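You operate a simulated robot arm through the tools that you are given. There is no shell and no other tool.

The job below is to be done with a simulated robot arm. You get a single attempt, and the scene is never put back.

JOB
Bring the air on and set the main regulator to 2.3 bar.
Fine: first shut the vent and wind the black regulator knob back to its stop, then free the lock and open the red supply lever; leave the air on.

It is judged by the outcome, as a careful person would: the job done as asked, and still so three seconds after it is handed in. It fails if anything else is knocked over, pushed out of place, dropped, spilled or broken.

ROBOT AND FRAMES
A 7-joint arm with a two-finger parallel gripper, fixed in place. Base frame: the origin is at the foot of the arm, x ahead of it, y to its left, z up. Readings come in mm, degrees, newtons and seconds.
Its first joint turns from -166.0 to 166.0 degrees. Payload 1.57 kg.
The tool frame sits at the grasp point between the pads (the TCP): z along the fingers, y along the line on which they close. The tips reach 30 mm beyond it. The gripper opens to 80 mm. The fingers are 17 mm wide and 12 mm thick; the gripper's body (40 by 82 mm) begins 80 mm behind the TCP.
Orientation is told as [roll, pitch, yaw] about the base's x, y, z axes, in that order, counted from this pose: with the fingers straight down and closing along the base's y, the tool's x points along the base's -x, its y along +y and its z along -z.

CONTROLS
- The arm moves only by the tool jog_arm. Its argument "steps" is a list of rows, each a list of 6 numbers: the shift along the base's x, y, z in cm, then the turn, a rotation vector about the base's x, y, z in degrees. In form: [[dx, dy, dz, rx, ry, rz], ...]. A call has 1 to 20 rows; each row shifts and turns the commanded pose from where the row before left it. "fingers" is the gripper command, from -1 (shut) to 1 (fully open), values between in proportion, set as the call begins (left out, the last holds). Each row takes 0.2 s and may step no farther than 50 mm and 8.6 degrees from the row before; otherwise, or with a gripper value out of range, the whole call is refused. A pose out of reach is approached as far as the arm can. The call stops where the force on the tool passes 50 N (or 10 N more than at its start, if that is more) or the arm is blocked; 0.2 s more then pass. The fingers move at their own pace (about 153 mm/s each) and stop on an object; they squeeze with about 21 N. The grip force told is the motor's: it shows also when the fingers shut on nothing. Time passes only in rows, and 0.2 s behind the last, so rows that do not move let the fingers close. The reply holds the time, the measured pose of the TCP, the force on the tool along the base axes, the opening and the grip force, in the units named above and with some noise, with the torque about the TCP (base axes, N m) and any sound that the robot's microphone picked up.
- Cameras (640 x 400 px; columns grow to the right, rows downward): "scene" is fixed at [398.2, -647.1, 1835.4]; the picture's right is [0.99, -0.15, 0.00], its down [-0.05, -0.37, -0.93] and it looks along [0.14, 0.92, -0.37] (base axes); focal length 369 px, centre (320, 200). "wrist" rides on the gripper at [72, -7, -122] in the tool frame; the picture's right is [0.09, 1.00, 0.00], its down [-0.84, 0.08, -0.54] and it looks along [-0.54, 0.05, 0.84] (tool axes); focal length 238 px, centre (320, 200). There is no depth. A picture from a camera that has moved, and an enlarged one, comes with that camera's place and axes in the base frame and with its lens.
- get_image(camera): a new picture of that camera. The clock stands still meanwhile.
- inspect(camera, box): a new picture of the part [left, top, right, bottom] of that camera's present view, enlarged. The clock stands still meanwhile.
- hand_in(): hands the job in; it is judged then, once.

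Nothing tells you positions but the pictures and the camera data. Unless the task says otherwise, let go and move clear before handing in.

The tools are called after "Call:" by a JSON object that holds its "fn" and its "kwargs". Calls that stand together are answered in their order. jog_arm: Moves the arm, as the interface text tells. Its arguments: {"type":"object","properties":{"steps":{"type":"array"},"fingers":{"type":"number"}},"required":["steps"]} The other tools are called the same way: get_image (camera) takes a picture; inspect (camera, box) takes an enlarged picture of a part of a camera's view; hand_in () hands the job in.

At the start:

```text
clock: 0.0
eef_pos: [562.7, 206.4, 1521.2]
ee_rot: [-0.1, 0.1, 0.0]
wrist_force: [-0.5, -0.1, -0.7]
moment: [-0.01, 0.01, 0.0]
width: 80.1
finger_force: 0.0
```

scene: 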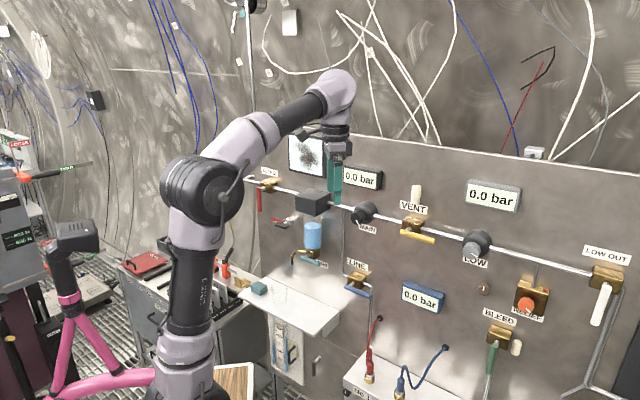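
wrist: 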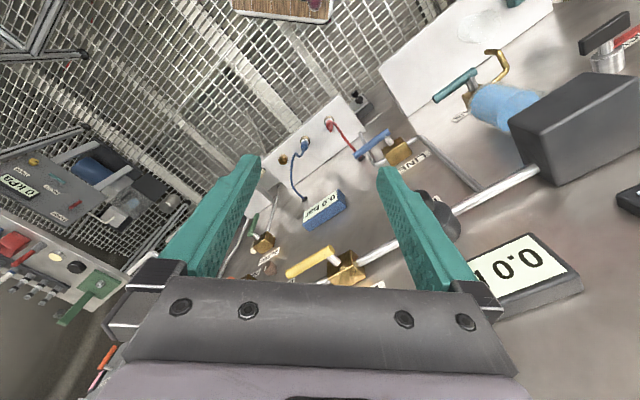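

I see a gas panel with a red supply lever on the left, a MAIN regulator knob, a yellow VENT lever, a LOW regulator and some gauges. I'll look closer before moving anything.

Call:
{"fn": "inspect", "kwargs": {"camera": "scene", "box": [240, 130, 400, 230]}}

Call:
{"fn": "inspect", "kwargs": {"camera": "scene", "box": [340, 170, 500, 270]}}

Call:
{"fn": "inspect", "kwargs": {"camera": "scene", "box": [460, 220, 640, 380]}}

Call:
{"fn": "inspect", "kwargs": {"camera": "scene", "box": [240, 220, 460, 400]}}

Call:
{"fn": "inspect", "kwargs": {"camera": "wrist", "box": [220, 100, 640, 320]}}

```text
4.00 times, centred on (320, 180) of scene
camera zoom: at [398.2, -647.1, 1835.4], right [0.99, -0.15, 0.0], down [-0.05, -0.37, -0.93], along [0.14, 0.92, -0.37], focal length 1477 px, centre (320, 280)
```

zoom: 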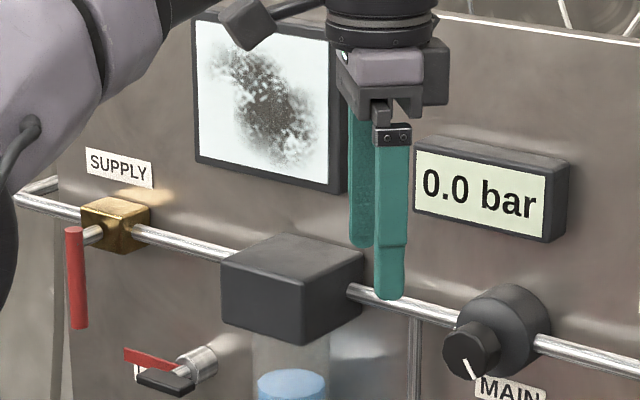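

```text
4.00 times, centred on (420, 220) of scene
camera zoom: at [398.2, -647.1, 1835.4], right [0.99, -0.15, 0.0], down [-0.05, -0.37, -0.93], along [0.14, 0.92, -0.37], focal length 1477 px, centre (-80, 120)
```

zoom: 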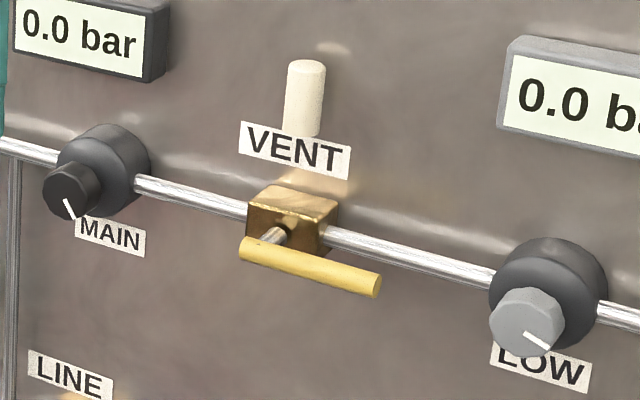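

```text
2.50 times, centred on (550, 300) of scene
camera zoom: at [398.2, -647.1, 1835.4], right [0.99, -0.15, 0.0], down [-0.05, -0.37, -0.93], along [0.14, 0.92, -0.37], focal length 923 px, centre (-255, -50)
```

zoom: 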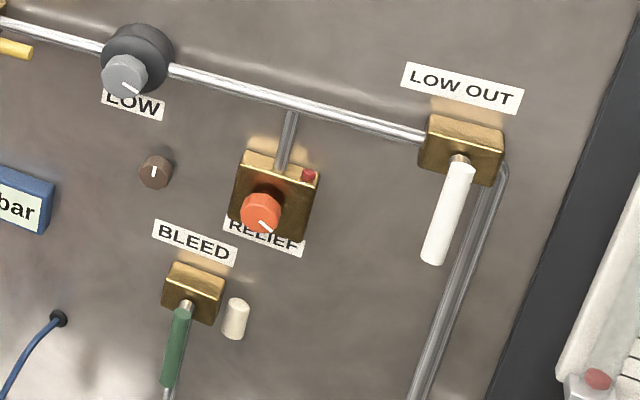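

```text
2.22 times, centred on (350, 310) of scene
camera zoom: at [398.2, -647.1, 1835.4], right [0.99, -0.15, 0.0], down [-0.05, -0.37, -0.93], along [0.14, 0.92, -0.37], focal length 820 px, centre (253, -44)
```

zoom: 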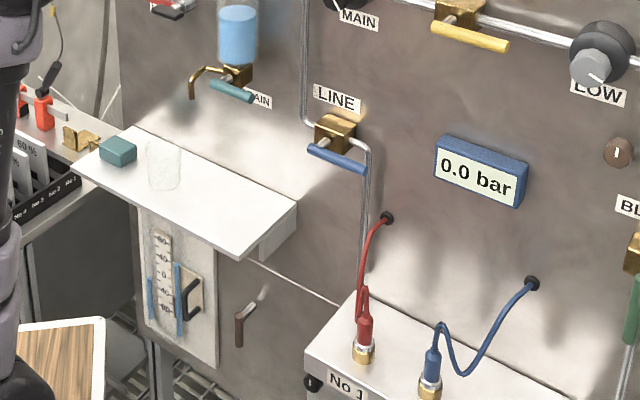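

```text
1.52 times, centred on (430, 210) of wrist
camera zoom: at [490.4, 200.0, 1641.5], right [-0.09, 1.0, 0.0], down [0.84, 0.08, 0.54], along [0.54, 0.05, -0.84], focal length 363 px, centre (152, 185)
```

zoom: 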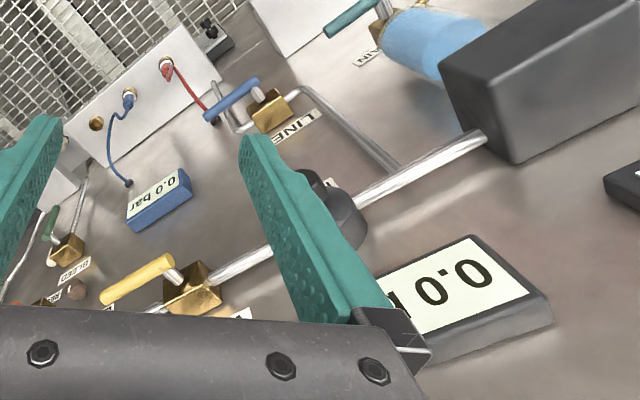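

The panel stands at about 45° to the base axes: the pipe runs from roughly (404, 695) to (1135, -52) at z≈1365. I'll turn the tool to face the panel from where it is, well clear of it, so I can look through the wrist camera.

Call:
{"fn": "jog_arm", "kwargs": {"steps": [[-1, -1, 0, 0, 0, 7.5], [-1, -1, 0, 0, 0, 7.5], [-1, -1, 0, 0, 0, 7.5], [0, 0, 0, 0, 0, 7.5], [0, 0, 0, 0, 0, 7.5], [0, 0, 0, 0, 0, 7.5], [0, 0, 0, 5.3, -5.3, 0], [0, 0, 0, 5.3, -5.3, 0], [0, 0, 0, 5.3, -5.3, 0], [0, 0, 0, 5.3, -5.3, 0]]}}

Call:
{"fn": "get_image", "kwargs": {"camera": "scene"}}

Call:
{"fn": "get_image", "kwargs": {"camera": "wrist"}}

```text
clock: 2.2
eef_pos: [534.2, 176.9, 1520.1]
ee_rot: [0.0, -30.1, 45.0]
wrist_force: [0.3, 0.1, -0.4]
moment: [0.01, 0.01, -0.03]
width: 80.2
finger_force: 0.1
```

```text
taken
```

scene: 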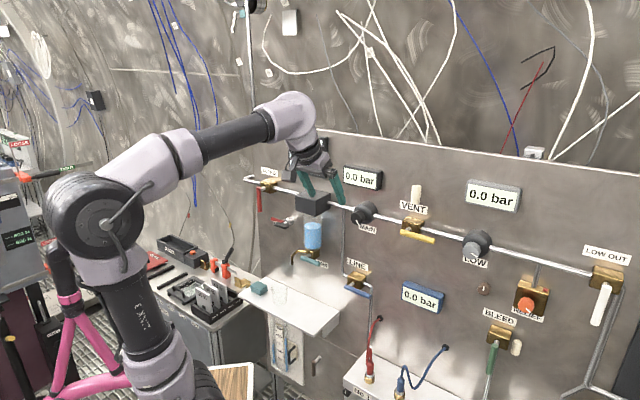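

```text
taken
camera wrist: at [450.8, 85.4, 1589.2], right [-0.76, 0.65, -0.05], down [0.27, 0.38, 0.89], along [0.59, 0.66, -0.46], focal length 238 px, centre (320, 200)
```

wrist: 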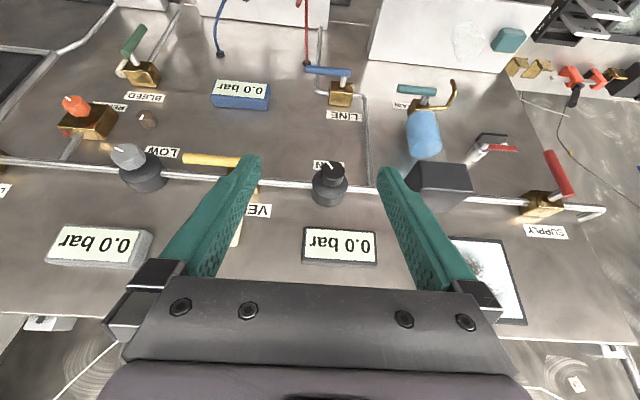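

This view takes in the whole panel, upside down. I'll zoom on the vent, main knob, supply lever and lock.

Call:
{"fn": "inspect", "kwargs": {"camera": "wrist", "box": [460, 110, 620, 250]}}

Call:
{"fn": "inspect", "kwargs": {"camera": "wrist", "box": [160, 120, 380, 260]}}

Call:
{"fn": "inspect", "kwargs": {"camera": "wrist", "box": [40, 10, 300, 200]}}

Call:
{"fn": "inspect", "kwargs": {"camera": "wrist", "box": [300, 40, 480, 170]}}

Call:
{"fn": "inspect", "kwargs": {"camera": "scene", "box": [250, 170, 350, 240]}}

```text
2.86 times, centred on (540, 180) of wrist
camera zoom: at [450.8, 85.4, 1589.2], right [-0.76, 0.65, -0.05], down [0.27, 0.38, 0.89], along [0.59, 0.66, -0.46], focal length 681 px, centre (-309, 257)
```

zoom: 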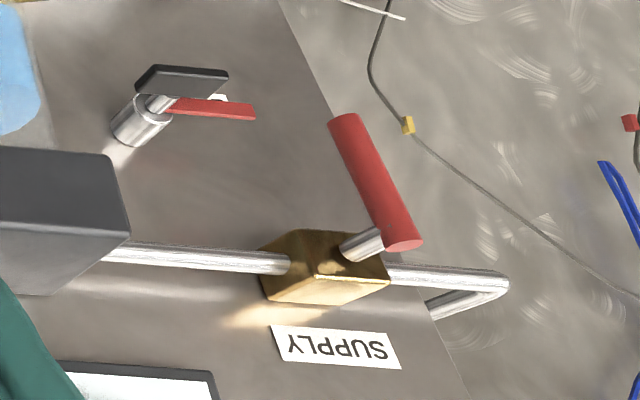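

```text
2.86 times, centred on (270, 190) of wrist
camera zoom: at [450.8, 85.4, 1589.2], right [-0.76, 0.65, -0.05], down [0.27, 0.38, 0.89], along [0.59, 0.66, -0.46], focal length 681 px, centre (463, 229)
```

zoom: 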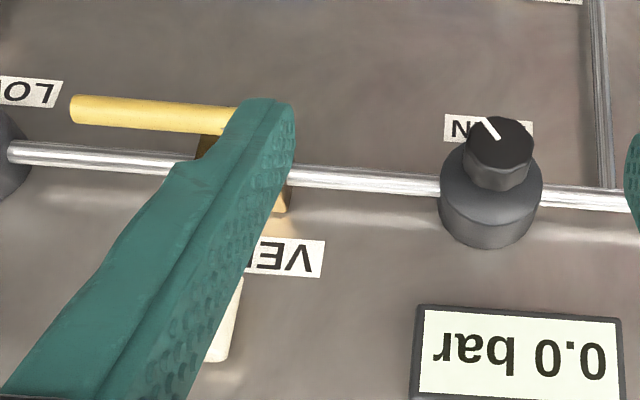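

```text
2.11 times, centred on (170, 105) of wrist
camera zoom: at [450.8, 85.4, 1589.2], right [-0.76, 0.65, -0.05], down [0.27, 0.38, 0.89], along [0.59, 0.66, -0.46], focal length 502 px, centre (636, 400)
```

zoom: 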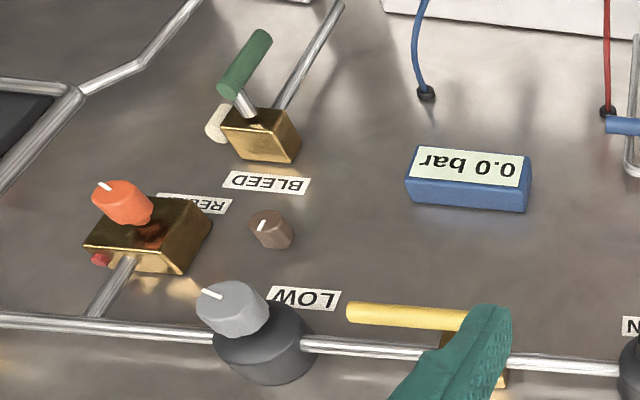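

```text
3.08 times, centred on (390, 105) of wrist
camera zoom: at [450.8, 85.4, 1589.2], right [-0.76, 0.65, -0.05], down [0.27, 0.38, 0.89], along [0.59, 0.66, -0.46], focal length 733 px, centre (105, 492)
```

zoom: 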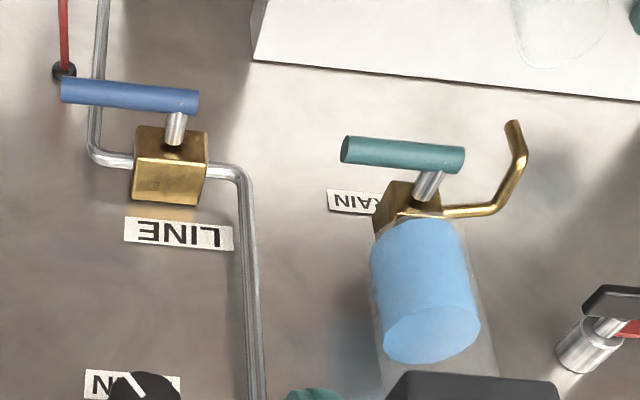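

```text
5.71 times, centred on (300, 205) of scene
camera zoom: at [398.2, -647.1, 1835.4], right [0.99, -0.15, 0.0], down [-0.05, -0.37, -0.93], along [0.14, 0.92, -0.37], focal length 2110 px, centre (434, 171)
```

zoom: 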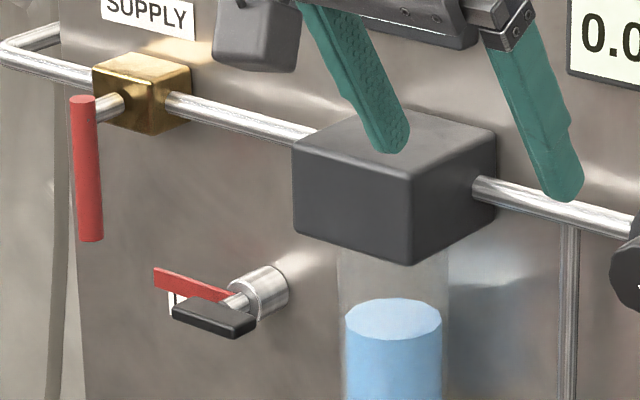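

The lock sits below the supply lever: a silver boss with a black handle and a red tongue. I'll look at the vent closely and square on from a safe distance before touching anything.

Call:
{"fn": "jog_arm", "kwargs": {"steps": [[2.1, -2.2, -2.5, 4.77, -4.77, 0], [2.1, -2.2, -2.5, 4.77, -4.77, 0], [2.1, -2.2, -2.5, 4.77, -4.77, 0], [2.1, -2.2, -2.5, 4.77, -4.77, 0], [0, 0, 0, 0, 0, 0]]}}

Call:
{"fn": "get_image", "kwargs": {"camera": "wrist"}}

Call:
{"fn": "get_image", "kwargs": {"camera": "scene"}}

```text
clock: 3.4
eef_pos: [615.9, 89.2, 1417.8]
ee_rot: [-0.2, -56.9, 44.9]
wrist_force: [-0.7, 0.3, -1.2]
moment: [-0.01, 0.01, -0.04]
width: 79.9
finger_force: 0.1
```

```text
taken
camera wrist: at [520.8, -15.1, 1423.5], right [-0.74, 0.67, -0.08], down [-0.05, 0.06, 1.0], along [0.67, 0.74, 0.0], focal length 238 px, centre (320, 200)
```

wrist: 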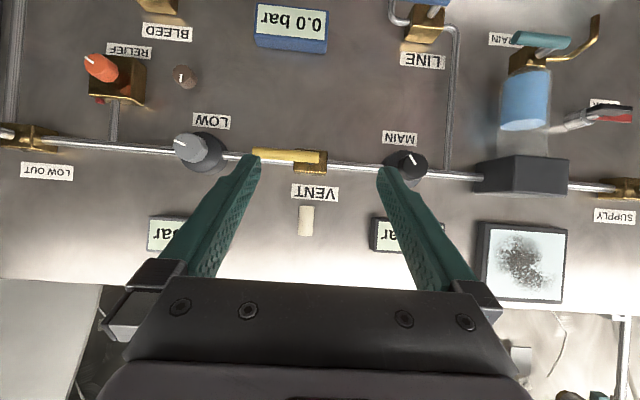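

```text
taken
```

scene: 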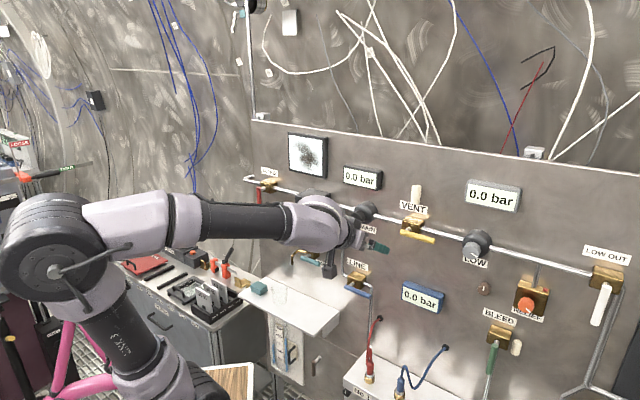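

Call:
{"fn": "inspect", "kwargs": {"camera": "wrist", "box": [220, 110, 360, 250]}}

Call:
{"fn": "inspect", "kwargs": {"camera": "wrist", "box": [360, 110, 480, 200]}}

Call:
{"fn": "inspect", "kwargs": {"camera": "wrist", "box": [540, 80, 640, 230]}}

Call:
{"fn": "inspect", "kwargs": {"camera": "wrist", "box": [60, 0, 240, 180]}}

Call:
{"fn": "inspect", "kwargs": {"camera": "scene", "box": [385, 175, 455, 255]}}

```text
2.86 times, centred on (290, 180) of wrist
camera zoom: at [520.8, -15.1, 1423.5], right [-0.74, 0.67, -0.08], down [-0.05, 0.06, 1.0], along [0.67, 0.74, 0.0], focal length 681 px, centre (406, 257)
```

zoom: 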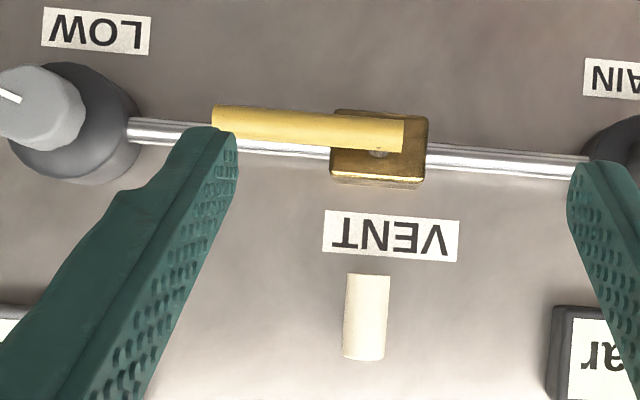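

```text
4.44 times, centred on (420, 155) of wrist
camera zoom: at [520.8, -15.1, 1423.5], right [-0.74, 0.67, -0.08], down [-0.05, 0.06, 1.0], along [0.67, 0.74, 0.0], focal length 1059 px, centre (-124, 400)
```

zoom: 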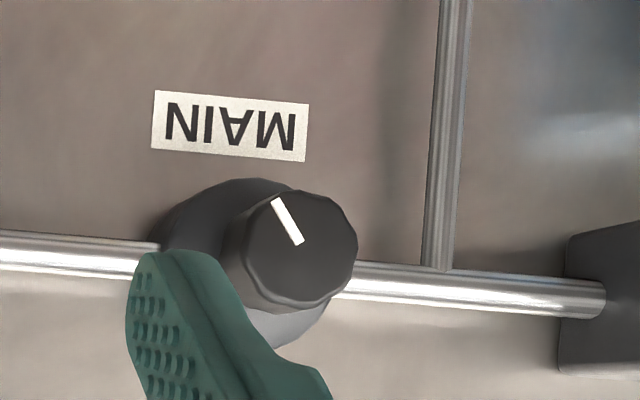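

```text
2.67 times, centred on (590, 155) of wrist
camera zoom: at [520.8, -15.1, 1423.5], right [-0.74, 0.67, -0.08], down [-0.05, 0.06, 1.0], along [0.67, 0.74, 0.0], focal length 636 px, centre (-400, 320)
```

zoom: 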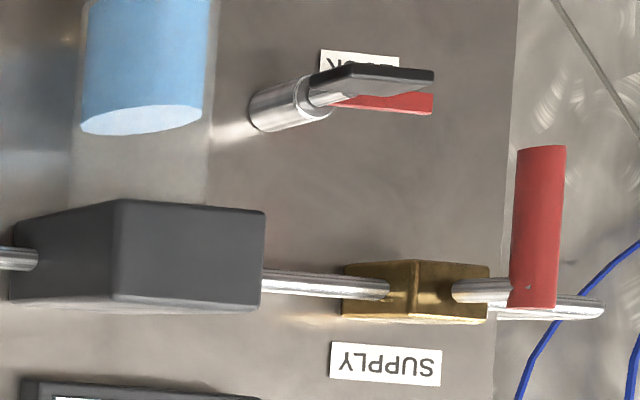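

```text
2.22 times, centred on (150, 90) of wrist
camera zoom: at [520.8, -15.1, 1423.5], right [-0.74, 0.67, -0.08], down [-0.05, 0.06, 1.0], along [0.67, 0.74, 0.0], focal length 530 px, centre (698, 444)
```

zoom: 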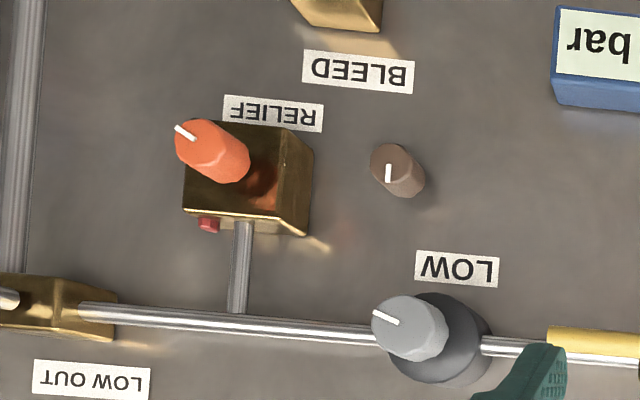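

```text
5.00 times, centred on (420, 215) of scene
camera zoom: at [398.2, -647.1, 1835.4], right [0.99, -0.15, 0.0], down [-0.05, -0.37, -0.93], along [0.14, 0.92, -0.37], focal length 1846 px, centre (-180, 125)
```

zoom: 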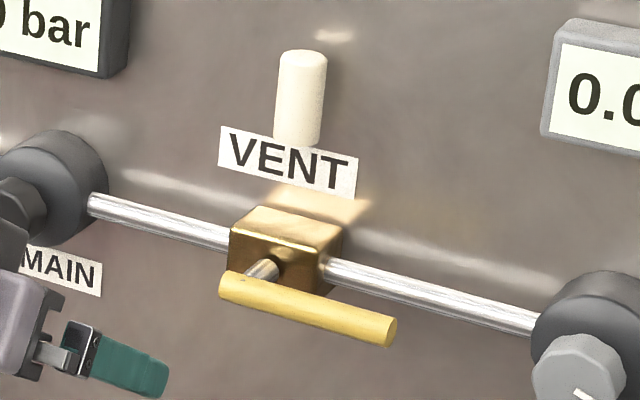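

Vent lever: it lies along the pipe, with its pivot near (810, 273, 1358) and its free end about 87 mm to the right. I read that as open. I'll close the fingers and stand the tool horizontal, in front of and above the lever's free end.

Call:
{"fn": "jog_arm", "kwargs": {"steps": [[2.95, 0.44, -0.5, 5.85, -5.85, 0], [2.95, 0.44, -0.5, 5.85, -5.85, 0], [2.95, 0.44, -0.5, 5.85, -5.85, 0], [2.95, 0.44, -0.5, 5.85, -5.85, 0], [0, 0, 0, 0, 0, -0.6], [0, 0, 0, 0, 0, 0]], "fingers": -1}}

Call:
{"fn": "get_image", "kwargs": {"camera": "wrist"}}

Call:
{"fn": "get_image", "kwargs": {"camera": "scene"}}

```text
clock: 4.8
eef_pos: [735.3, 107.3, 1402.1]
ee_rot: [166.7, -89.9, -122.4]
wrist_force: [-0.3, 0.2, 0.1]
moment: [0.0, 0.04, -0.02]
width: 0.0
finger_force: 20.7
```

```text
taken
camera wrist: at [652.9, 17.4, 1328.2], right [-0.7, 0.71, -0.09], down [-0.44, -0.33, 0.84], along [0.56, 0.62, 0.54], focal length 238 px, centre (320, 200)
```

wrist: 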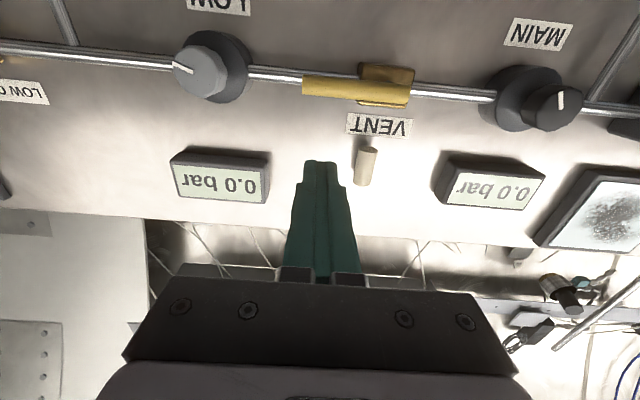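

```text
taken
```

scene: 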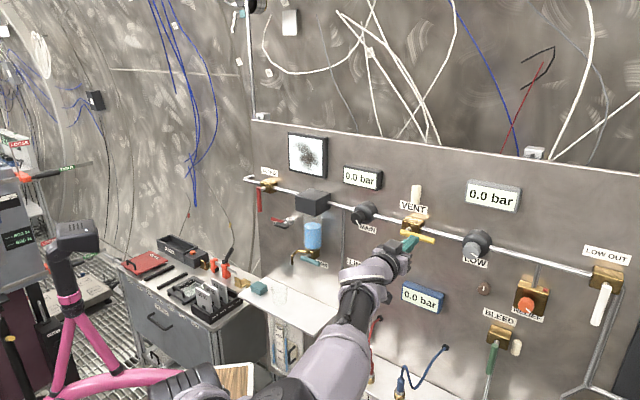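

The closed fingertip lines up above the lever's free end (about 66 mm out from the pivot). I'll go forward so the tips pass just beyond the lever plane, then look again.

Call:
{"fn": "jog_arm", "kwargs": {"steps": [[2.36, 2.3, 0, 0, 0, 0], [2.36, 2.3, 0, 0, 0, 0], [2.36, 2.3, 0, 0, 0, 0], [0, 0, 0, 0, 0, 0]]}}

Call:
{"fn": "get_image", "kwargs": {"camera": "wrist"}}

Call:
{"fn": "inspect", "kwargs": {"camera": "scene", "box": [380, 190, 480, 270]}}

```text
clock: 5.8
eef_pos: [806.0, 174.2, 1400.2]
ee_rot: [179.7, -90.0, -135.2]
wrist_force: [-0.1, 0.2, 0.3]
moment: [0.0, 0.03, -0.03]
width: 0.0
finger_force: 21.2
```

```text
taken
camera wrist: at [722.6, 85.1, 1326.8], right [-0.7, 0.71, -0.09], down [-0.44, -0.32, 0.84], along [0.57, 0.62, 0.54], focal length 238 px, centre (320, 200)
```

wrist: 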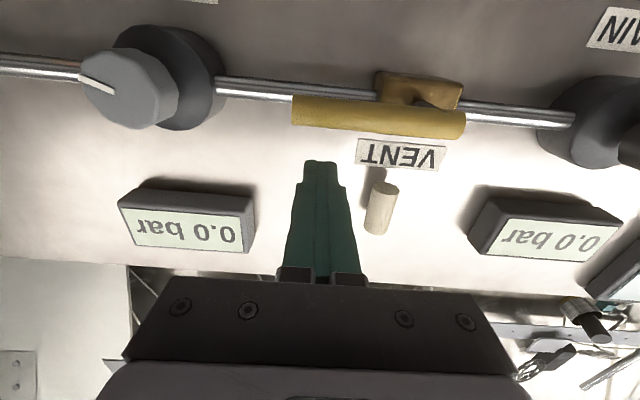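

```text
5.00 times, centred on (430, 230) of scene
camera zoom: at [398.2, -647.1, 1835.4], right [0.99, -0.15, 0.0], down [-0.05, -0.37, -0.93], along [0.14, 0.92, -0.37], focal length 1846 px, centre (-230, 50)
```

zoom: 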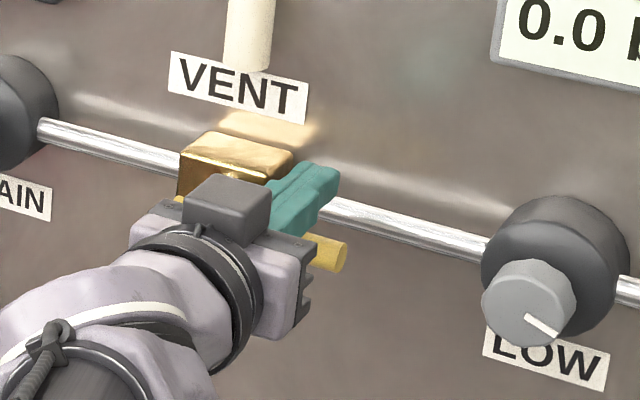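

The finger is over the lever, tips about 15 mm past its axis. I'll press down gently along the lever's arc and watch the force to see which way it yields.

Call:
{"fn": "jog_arm", "kwargs": {"steps": [[0, 0, -1.4, 0, 0, 0], [0, 0, -1.37, 0, 0, 0], [-0.1, 0.1, -0.72, 0, 0, 0], [0, 0, -0.72, 0, 0, 0], [0, 0, 0, 0, 0, 0]]}}

Call:
{"fn": "get_image", "kwargs": {"camera": "wrist"}}

```text
clock: 7.0
eef_pos: [804.3, 175.8, 1359.9]
ee_rot: [147.0, -89.9, -102.5]
wrist_force: [0.6, 0.7, -1.1]
moment: [0.0, -0.01, -0.01]
width: 0.0
finger_force: 21.3
```

```text
taken
camera wrist: at [722.0, 86.0, 1285.5], right [-0.7, 0.71, -0.09], down [-0.44, -0.32, 0.84], along [0.57, 0.62, 0.54], focal length 238 px, centre (320, 200)
```

wrist: 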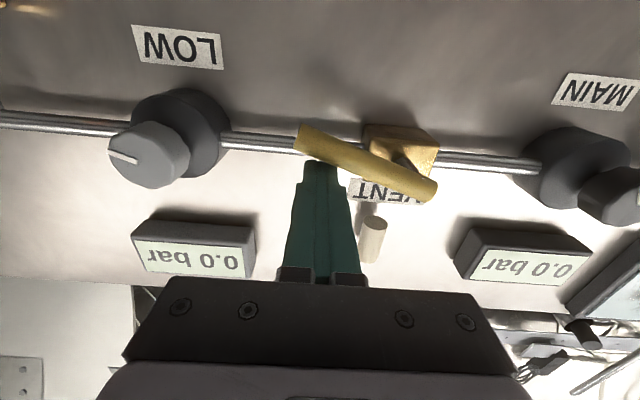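

The lever swings downward freely, so down is its travel direction. I'll carry on round the arc to its stop.

Call:
{"fn": "jog_arm", "kwargs": {"steps": [[0, 0, -0.86, 0, 0, 0], [0, 0, -0.86, 0, 0, 0], [-0.18, 0.185, -0.79, 0, 0, 0], [-0.18, 0.185, -0.79, 0, 0, 0], [-0.34, 0.35, -0.73, 0, 0, 0], [-0.34, 0.35, -0.73, 0, 0, 0], [-0.49, 0.5, -0.59, 0, 0, 0], [-0.49, 0.5, -0.59, 0, 0, 0], [0, 0, 0, 0, 0, 0]]}}

Call:
{"fn": "get_image", "kwargs": {"camera": "wrist"}}

```text
clock: 9.0
eef_pos: [783.8, 197.6, 1299.0]
ee_rot: [150.2, -90.0, -105.8]
wrist_force: [0.0, 1.2, -0.4]
moment: [0.02, 0.0, -0.02]
width: 0.0
finger_force: 21.1
```

```text
taken
camera wrist: at [701.5, 107.0, 1225.6], right [-0.7, 0.71, -0.09], down [-0.44, -0.32, 0.84], along [0.57, 0.62, 0.54], focal length 238 px, centre (320, 200)
```

wrist: 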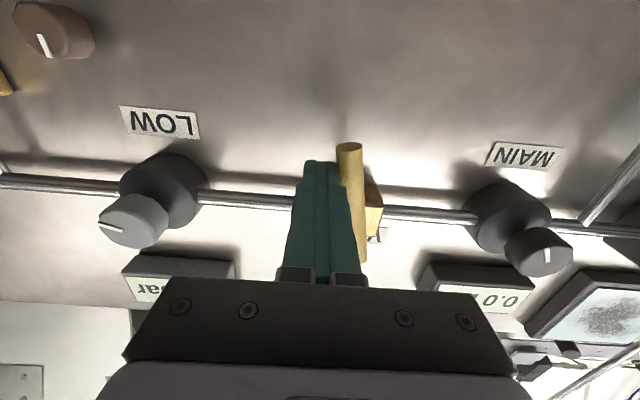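

The lever is nearly vertical. I'll push the rest of the way sideways until the stop shows up as force.

Call:
{"fn": "jog_arm", "kwargs": {"steps": [[-0.42, 0.43, -0.3, 0, 0, 0], [-0.42, 0.43, -0.2, 0, 0, 0], [-0.35, 0.36, 0, 0, 0, 0], [-0.21, 0.215, 0, 0, 0, 0], [0, 0, 0, 0, 0, 0]]}}

Call:
{"fn": "get_image", "kwargs": {"camera": "wrist"}}

```text
clock: 10.2
eef_pos: [771.9, 209.4, 1295.5]
ee_rot: [133.5, -89.9, -89.2]
wrist_force: [10.6, -10.8, -0.4]
moment: [0.02, 0.03, -0.3]
width: 0.0
finger_force: 21.5
```

```text
taken
camera wrist: at [689.0, 119.5, 1220.3], right [-0.69, 0.71, -0.09], down [-0.44, -0.32, 0.84], along [0.57, 0.62, 0.54], focal length 238 px, centre (320, 200)
```

wrist: 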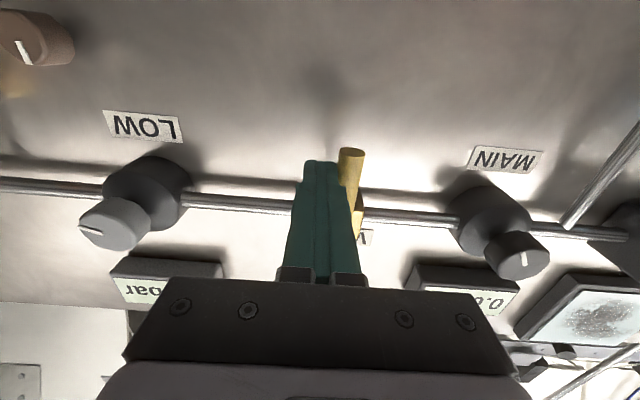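

There is about 15 N at the stop, and the lever is now straight down, so the vent is shut. I'll back off, move across in front of the MAIN knob and open the fingers.

Call:
{"fn": "jog_arm", "kwargs": {"steps": [[1.4, -1.43, 0, 0, 0, 0], [-2.15, -2.1, 0, 0, 0, 0], [-2.15, -2.1, 0, 0, 0, 0], [-2.15, -2.1, 0, 0, 0, 0], [-2.71, 2.78, 1.23, 0, 0, 0], [-2.71, 2.78, 1.23, 0, 0, 0], [-2.71, 2.78, 1.23, 0, 0, 0], [-2.71, 2.78, 1.23, 0, 0, 0], [-2.71, 2.78, 1.23, 0, 0, 0], [0, 0, 0, 0, 0, 0]], "fingers": 1}}

Call:
{"fn": "get_image", "kwargs": {"camera": "wrist"}}

Call:
{"fn": "get_image", "kwargs": {"camera": "scene"}}

```text
clock: 10.8
eef_pos: [781.1, 178.3, 1292.8]
ee_rot: [110.4, -89.7, -67.2]
wrist_force: [7.8, -24.6, -3.9]
moment: [-0.17, 0.0, -0.26]
width: 59.6
finger_force: 0.1
stopped in row 2: the force on the tool passed its limit at 53 N (the readings are from after the stop); the commanded pose is now the measured one
```

```text
taken
camera wrist: at [697.4, 90.1, 1219.8], right [-0.68, 0.73, -0.09], down [-0.45, -0.32, 0.84], along [0.58, 0.61, 0.54], focal length 238 px, centre (320, 200)
```

wrist: 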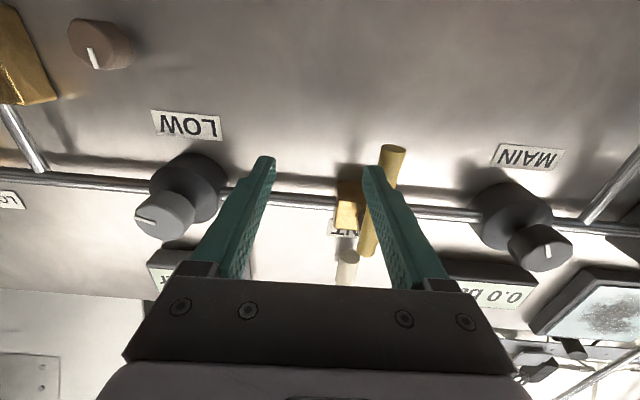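

```text
taken
```

scene: 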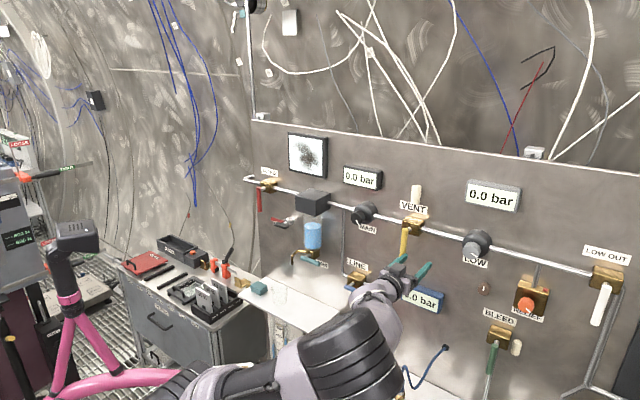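

Opening early made the left finger press the vent lever against its stop; nothing has moved out of place. I'll move sideways away from the lever first, then back off.

Call:
{"fn": "jog_arm", "kwargs": {"steps": [[0.9, -0.92, 0, 0, 0, 0], [0.9, -0.92, 0, 0, 0, 0], [-0.7, -0.7, 0, 0, 0, 0], [0, 0, 0, 0, 0, 0]], "fingers": 0.4}}

Call:
{"fn": "get_image", "kwargs": {"camera": "wrist"}}

```text
clock: 11.8
eef_pos: [791.1, 157.9, 1293.8]
ee_rot: [142.3, -89.8, -98.5]
wrist_force: [0.5, 0.5, -0.2]
moment: [0.01, 0.01, 0.01]
width: 56.2
finger_force: 0.2
```

```text
taken
camera wrist: at [707.0, 68.3, 1221.0], right [-0.69, 0.72, -0.09], down [-0.45, -0.32, 0.84], along [0.57, 0.62, 0.54], focal length 238 px, centre (320, 200)
```

wrist: 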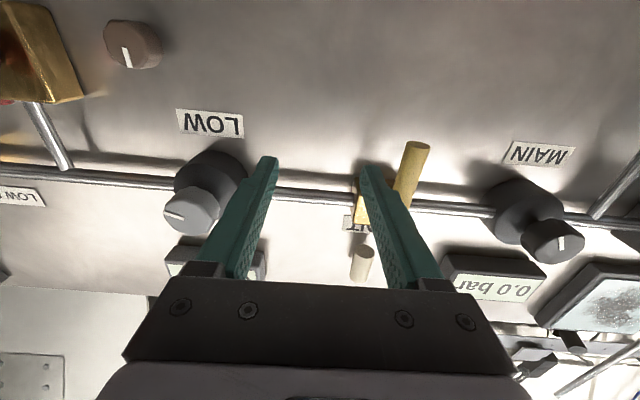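

I'm clear of the lever. I'll back away and cross to the MAIN knob.

Call:
{"fn": "jog_arm", "kwargs": {"steps": [[-2.72, -2.65, 0, 0, 0, 0.5], [-2.72, -2.65, 0, 0, 0, 0], [-3.127, 3.208, 1.26, 0, 0, 0], [-3.127, 3.208, 1.26, 0, 0, 0], [-3.127, 3.208, 1.26, 0, 0, 0], [-3.127, 3.208, 1.26, 0, 0, 0], [-3.127, 3.208, 1.26, 0, 0, 0], [0, 0, 0, 0, 0, 0]], "fingers": 1}}

Call:
{"fn": "get_image", "kwargs": {"camera": "wrist"}}

Call:
{"fn": "get_image", "kwargs": {"camera": "scene"}}

```text
clock: 13.6
eef_pos: [578.3, 264.9, 1358.9]
ee_rot: [119.2, -89.9, -74.9]
wrist_force: [0.6, -0.6, -0.2]
moment: [0.02, -0.02, 0.04]
width: 80.1
finger_force: 0.1
```

```text
taken
camera wrist: at [495.6, 175.6, 1285.8], right [-0.7, 0.71, -0.09], down [-0.44, -0.33, 0.84], along [0.57, 0.62, 0.54], focal length 238 px, centre (320, 200)
```

wrist: 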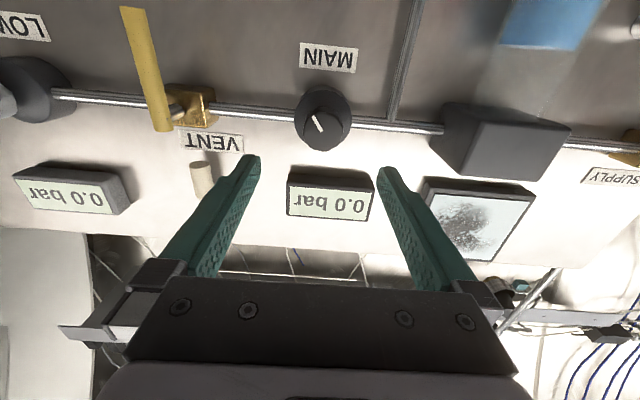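

```text
taken
```

scene: 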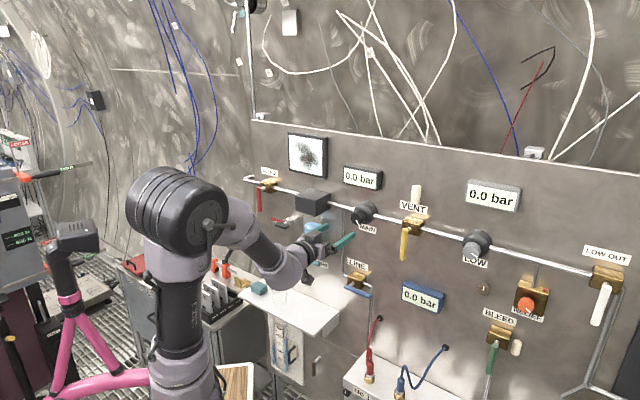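

MAIN knob dead ahead, with its gauge above it. I'll zoom in for an exact centre and the pointer angle.

Call:
{"fn": "inspect", "kwargs": {"camera": "wrist", "box": [270, 70, 370, 170]}}

Call:
{"fn": "inspect", "kwargs": {"camera": "scene", "box": [340, 180, 440, 260]}}

Call:
{"fn": "inspect", "kwargs": {"camera": "wrist", "box": [100, 0, 260, 160]}}

```text
4.00 times, centred on (320, 120) of wrist
camera zoom: at [495.6, 175.6, 1285.8], right [-0.7, 0.71, -0.09], down [-0.44, -0.33, 0.84], along [0.57, 0.62, 0.54], focal length 953 px, centre (320, 520)
```

zoom: 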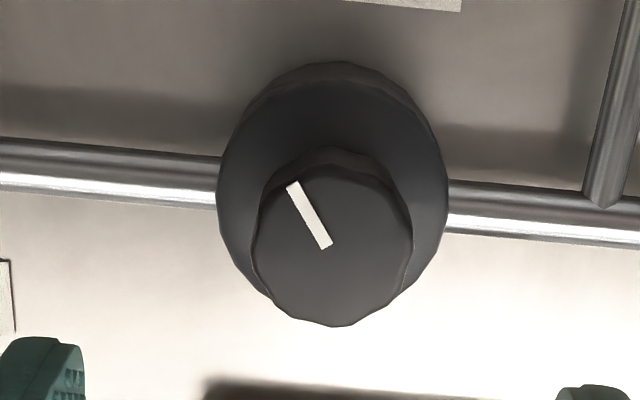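

```text
5.00 times, centred on (390, 220) of scene
camera zoom: at [398.2, -647.1, 1835.4], right [0.99, -0.15, 0.0], down [-0.05, -0.37, -0.93], along [0.14, 0.92, -0.37], focal length 1846 px, centre (-30, 100)
```

zoom: 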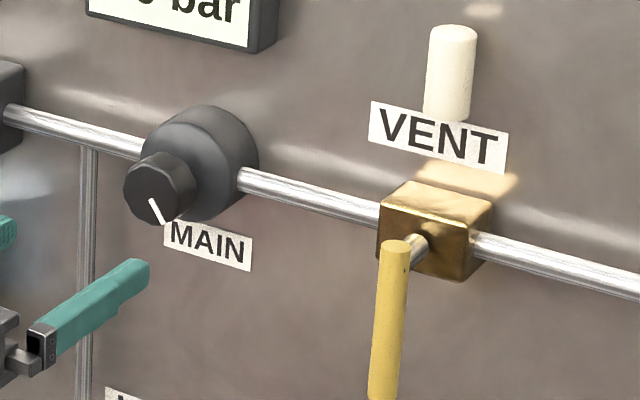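

```text
2.50 times, centred on (180, 80) of wrist
camera zoom: at [495.6, 175.6, 1285.8], right [-0.7, 0.71, -0.09], down [-0.44, -0.33, 0.84], along [0.57, 0.62, 0.54], focal length 596 px, centre (670, 500)
```

zoom: 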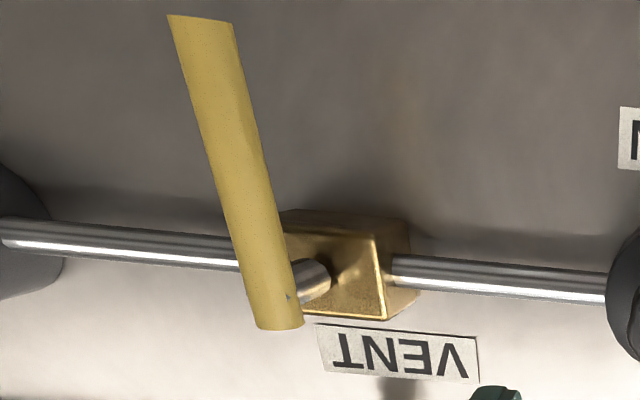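

The vent lever is straight down and the MAIN knob axis is at about e=210.7, z=1358, front face n≈716. I'll pre-roll the gripper clockwise in free space so I can wind the knob back counter-clockwise in one long sweep.

Call:
{"fn": "jog_arm", "kwargs": {"steps": [[-0.23, 0.24, -0.11, 5.37, 5.235, 0], [0, 0, 0, 5.37, 5.235, 0], [0, 0, 0, 5.37, 5.235, 0], [0, 0, 0, 5.37, 5.235, 0], [0, 0, 0, 5.37, 5.235, 0], [0, 0, 0, 5.37, 5.235, 0], [0, 0, 0, 5.37, 5.235, 0], [0, 0, 0, 5.37, 5.235, 0], [0, 0, 0, 5.37, 5.235, 0], [0, 0, 0, 5.37, 5.235, 0], [0, 0, 0, 5.37, 5.235, 0], [0, 0, 0, 5.37, 5.235, 0], [0, 0, 0, 0, 0, 0]]}}

Call:
{"fn": "get_image", "kwargs": {"camera": "wrist"}}

Call:
{"fn": "get_image", "kwargs": {"camera": "scene"}}

```text
clock: 16.4
eef_pos: [577.2, 267.9, 1356.1]
ee_rot: [90.0, 0.3, -45.8]
wrist_force: [-0.5, -0.6, 0.0]
moment: [0.06, 0.01, 0.03]
width: 79.8
finger_force: 0.1
```

```text
taken
camera wrist: at [439.0, 234.1, 1348.5], right [-0.06, 0.06, 1.0], down [0.19, -0.98, 0.07], along [0.98, 0.2, 0.05], focal length 238 px, centre (320, 200)
```

wrist: 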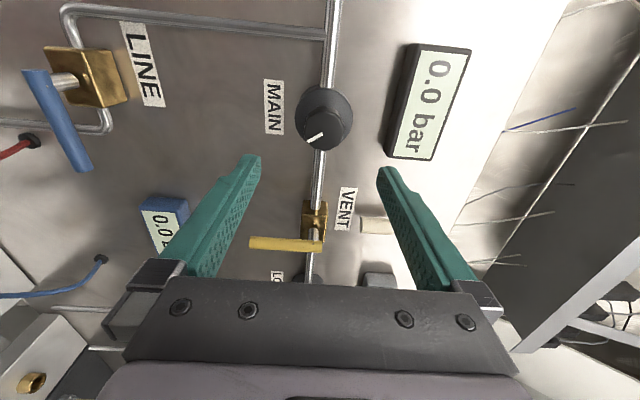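

```text
taken
```

scene: 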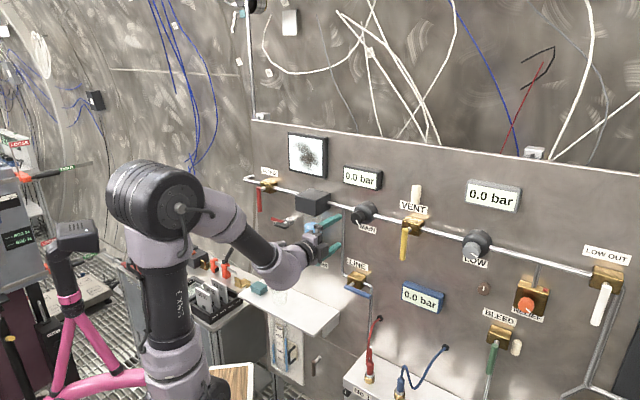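

The wrist rolls freely. I'll check the alignment from this rolled view before going in.

Call:
{"fn": "inspect", "kwargs": {"camera": "wrist", "box": [270, 70, 370, 170]}}

```text
4.00 times, centred on (320, 120) of wrist
camera zoom: at [439.0, 234.1, 1348.5], right [-0.06, 0.06, 1.0], down [0.19, -0.98, 0.07], along [0.98, 0.2, 0.05], focal length 953 px, centre (320, 520)
```

zoom: 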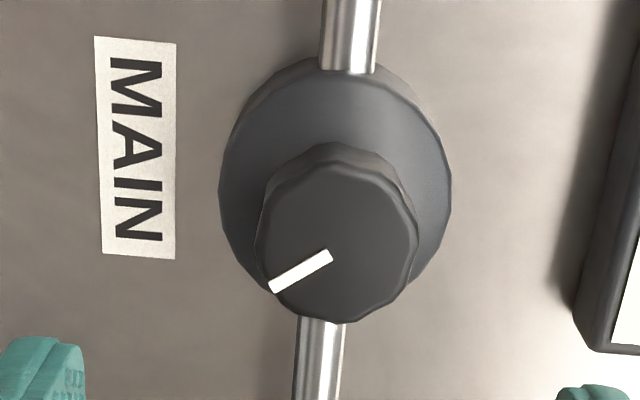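

Both views agree on the knob centre (e≈210.4, z≈1358). I'll go in with the fingers open so the tips overlap the knob by about 17 mm, then check.

Call:
{"fn": "jog_arm", "kwargs": {"steps": [[1.825, 1.805, 0.05, 0, 0, 0], [1.825, 1.805, 0.05, 0, 0, 0], [1.825, 1.805, 0.05, 0, 0, 0], [1.825, 1.805, 0.04, 0, 0, 0], [0, 0, 0, 0, 0, 0]]}}

Call:
{"fn": "get_image", "kwargs": {"camera": "wrist"}}

Call:
{"fn": "inspect", "kwargs": {"camera": "scene", "box": [310, 150, 430, 250]}}

```text
clock: 17.6
eef_pos: [651.8, 340.6, 1358.6]
ee_rot: [90.0, 0.3, -45.9]
wrist_force: [0.2, 0.9, 0.5]
moment: [-0.03, 0.01, -0.01]
width: 80.0
finger_force: 0.1
```

```text
taken
camera wrist: at [513.3, 307.5, 1351.5], right [-0.06, 0.06, 1.0], down [0.19, -0.98, 0.07], along [0.98, 0.2, 0.05], focal length 238 px, centre (320, 200)
```

wrist: 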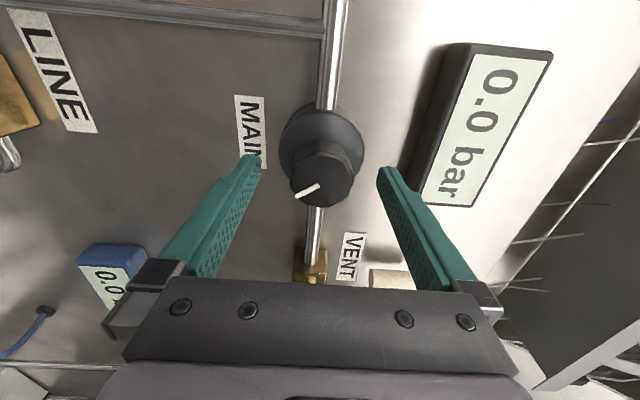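

```text
4.00 times, centred on (370, 200) of scene
camera zoom: at [398.2, -647.1, 1835.4], right [0.99, -0.15, 0.0], down [-0.05, -0.37, -0.93], along [0.14, 0.92, -0.37], focal length 1477 px, centre (120, 200)
```

zoom: 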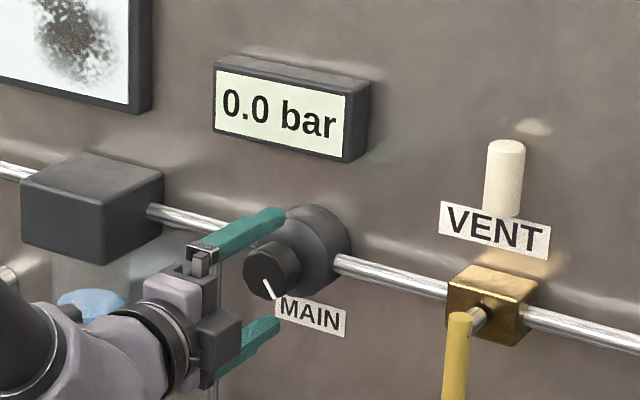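

The fingers straddle the knob, centred. Closing on it now.

Call:
{"fn": "jog_arm", "kwargs": {"steps": [[0, 0, 0, 0, 0, 0], [0, 0, 0, 0, 0, 0], [0, 0, 0, 0, 0, 0]], "fingers": -1}}

Call:
{"fn": "get_image", "kwargs": {"camera": "wrist"}}

```text
clock: 18.4
eef_pos: [652.5, 341.2, 1360.2]
ee_rot: [90.1, 0.3, -46.0]
wrist_force: [5.4, 2.2, 11.5]
moment: [0.07, -0.09, 0.08]
width: 41.1
finger_force: 44.8
```

```text
taken
camera wrist: at [513.4, 307.6, 1352.2], right [-0.06, 0.06, 1.0], down [0.19, -0.98, 0.07], along [0.98, 0.2, 0.05], focal length 238 px, centre (320, 200)
```

wrist: 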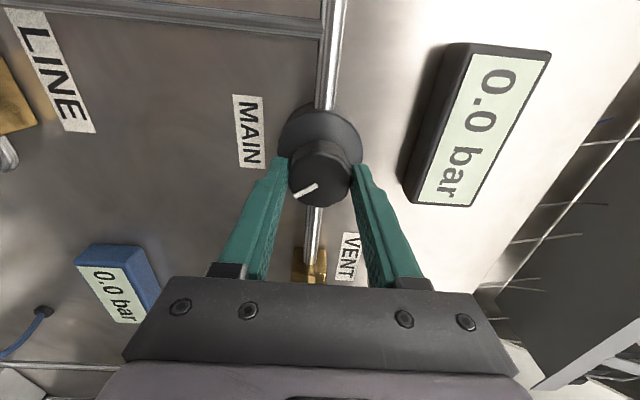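

The knob is held at 41 mm; the slight upward force says its centre is a millimetre or so higher than I commanded. I'll correct that and start winding counter-clockwise.

Call:
{"fn": "jog_arm", "kwargs": {"steps": [[0, 0, 0.15, 0, 0, 0], [0, 0, 0, -3.58, -3.49, 0], [0, 0, 0, -3.58, -3.49, 0], [0, 0, 0, -3.58, -3.49, 0], [0, 0, 0, -3.58, -3.49, 0], [0, 0, 0, 0, 0, 0]]}}

Call:
{"fn": "get_image", "kwargs": {"camera": "wrist"}}

```text
clock: 19.8
eef_pos: [650.9, 339.9, 1359.9]
ee_rot: [90.2, -19.9, -45.9]
wrist_force: [24.9, 12.9, 14.3]
moment: [0.54, -0.54, -0.12]
width: 41.1
finger_force: 45.4
```

```text
taken
camera wrist: at [517.5, 302.7, 1327.8], right [-0.3, 0.3, 0.91], down [0.14, -0.92, 0.36], along [0.94, 0.23, 0.23], focal length 238 px, centre (320, 200)
```

wrist: 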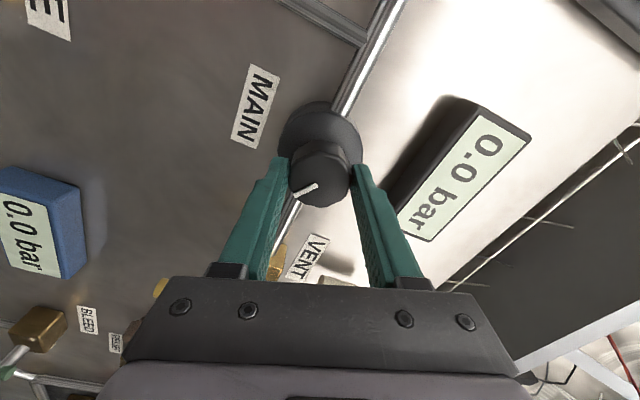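

The knob turned with the gripper (about 20°). There's a side force from misalignment, so I'll trim the position slightly before carrying on.

Call:
{"fn": "jog_arm", "kwargs": {"steps": [[0.1, 0.07, 0.1, 0, 0, 0], [0, 0, 0, 0, 0, 0]]}}

```text
clock: 20.4
eef_pos: [650.8, 340.4, 1359.6]
ee_rot: [89.9, -19.8, -45.9]
wrist_force: [16.9, 4.0, 7.5]
moment: [0.69, -0.66, -0.71]
width: 41.2
finger_force: 45.0
```

Call:
{"fn": "jog_arm", "kwargs": {"steps": [[0.12, 0.02, 0.06, 0, 0, 0], [0, 0, 0, 0, 0, 0]]}}

```text
clock: 20.9
eef_pos: [651.0, 340.8, 1360.0]
ee_rot: [89.9, -19.9, -45.7]
wrist_force: [0.2, -2.9, -1.1]
moment: [0.64, -0.62, -0.3]
width: 41.1
finger_force: 44.8
```

The side force is near zero now. I'll continue winding back counter-clockwise.

Call:
{"fn": "jog_arm", "kwargs": {"steps": [[0, 0, 0, -5.38, -5.23, 0], [0, 0, 0, -5.38, -5.23, 0], [0, 0, 0, -5.38, -5.23, 0], [0, 0, 0, -5.38, -5.23, 0], [0, 0, 0, -5.38, -5.23, 0], [0, 0, 0, -5.38, -5.23, 0], [0, 0, 0, 0, 0, 0]]}}

Call:
{"fn": "get_image", "kwargs": {"camera": "wrist"}}

```text
clock: 22.6
eef_pos: [651.2, 340.5, 1359.1]
ee_rot: [89.6, -64.9, -45.6]
wrist_force: [-13.9, -11.1, -25.1]
moment: [0.0, 0.0, 0.88]
width: 41.3
finger_force: 45.4
```

```text
taken
camera wrist: at [546.2, 272.8, 1291.0], right [-0.66, 0.67, 0.34], down [-0.19, -0.58, 0.79], along [0.73, 0.46, 0.51], focal length 238 px, centre (320, 200)
```

wrist: 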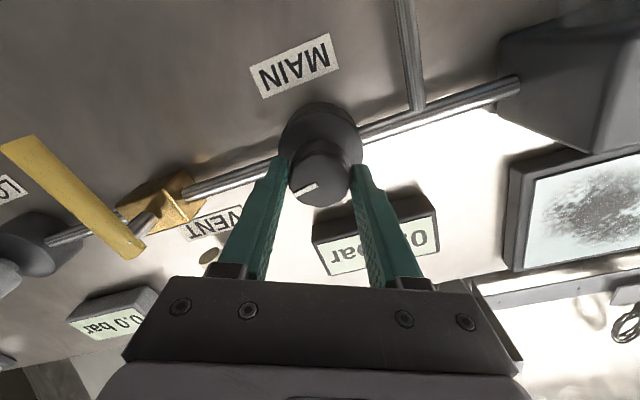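

Another 45° turned. I'll trim the residual force and keep going.

Call:
{"fn": "jog_arm", "kwargs": {"steps": [[-0.1, -0.1, -0.2, 0, 0, 0], [0, 0, 0, -5.38, -5.23, 0], [0, 0, 0, -5.38, -5.23, 0], [0, 0, 0, -5.38, -5.23, 0], [0, 0, 0, 0, 0, 0]]}}

```text
clock: 23.8
eef_pos: [650.6, 340.9, 1359.3]
ee_rot: [94.1, -87.4, -50.1]
wrist_force: [8.3, 1.6, -3.8]
moment: [0.41, -0.46, 0.72]
width: 41.3
finger_force: 45.2
```

Call:
{"fn": "jog_arm", "kwargs": {"steps": [[0.05, 0.0, -0.03, -5.38, -5.23, 0], [0, 0, 0, -5.38, -5.23, 0], [0, 0, 0, -5.38, -5.23, 0], [0, 0, 0, -5.38, -5.23, 0], [0, 0, 0, 0, 0, 0]]}}

Call:
{"fn": "get_image", "kwargs": {"camera": "wrist"}}

```text
clock: 24.9
eef_pos: [652.2, 339.3, 1360.1]
ee_rot: [-90.5, -62.4, 134.6]
wrist_force: [9.8, 2.6, 12.4]
moment: [0.39, -0.36, 1.18]
width: 41.0
finger_force: 44.7
```

```text
taken
camera wrist: at [591.0, 227.4, 1297.5], right [-0.59, 0.6, -0.54], down [-0.71, -0.05, 0.7], along [0.4, 0.8, 0.46], focal length 238 px, centre (320, 200)
```

wrist: 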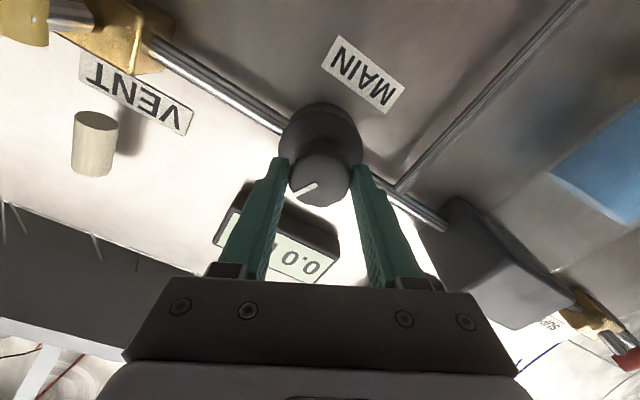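

Call:
{"fn": "jog_arm", "kwargs": {"steps": [[0.08, 0.03, 0.1, 0, 0, 0], [0, 0, 0, -5.38, -5.23, 0], [0, 0, 0, -5.38, -5.23, 0], [0, 0, 0, -5.38, -5.23, 0], [0, 0, 0, -5.38, -5.23, 0], [0, 0, 0, 0, 0, 0]]}}

Call:
{"fn": "get_image", "kwargs": {"camera": "wrist"}}

```text
clock: 26.4
eef_pos: [650.6, 340.2, 1359.6]
ee_rot: [-89.9, -32.5, 134.2]
wrist_force: [2.7, -2.8, 8.2]
moment: [0.11, 0.9, 0.38]
width: 41.4
finger_force: 45.6
```

```text
taken
camera wrist: at [608.5, 209.0, 1325.4], right [-0.32, 0.33, -0.89], down [-0.91, 0.16, 0.39], along [0.27, 0.93, 0.25], focal length 238 px, centre (320, 200)
```

wrist: 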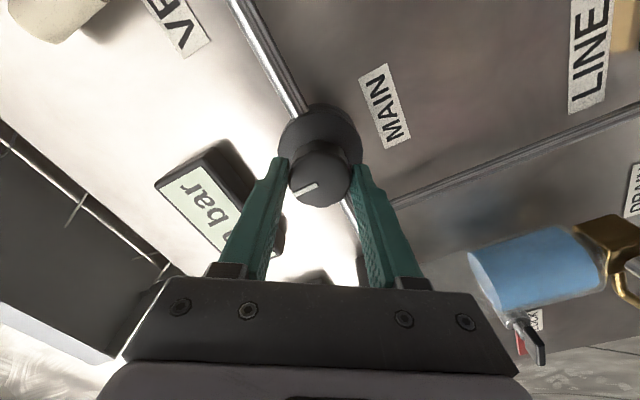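

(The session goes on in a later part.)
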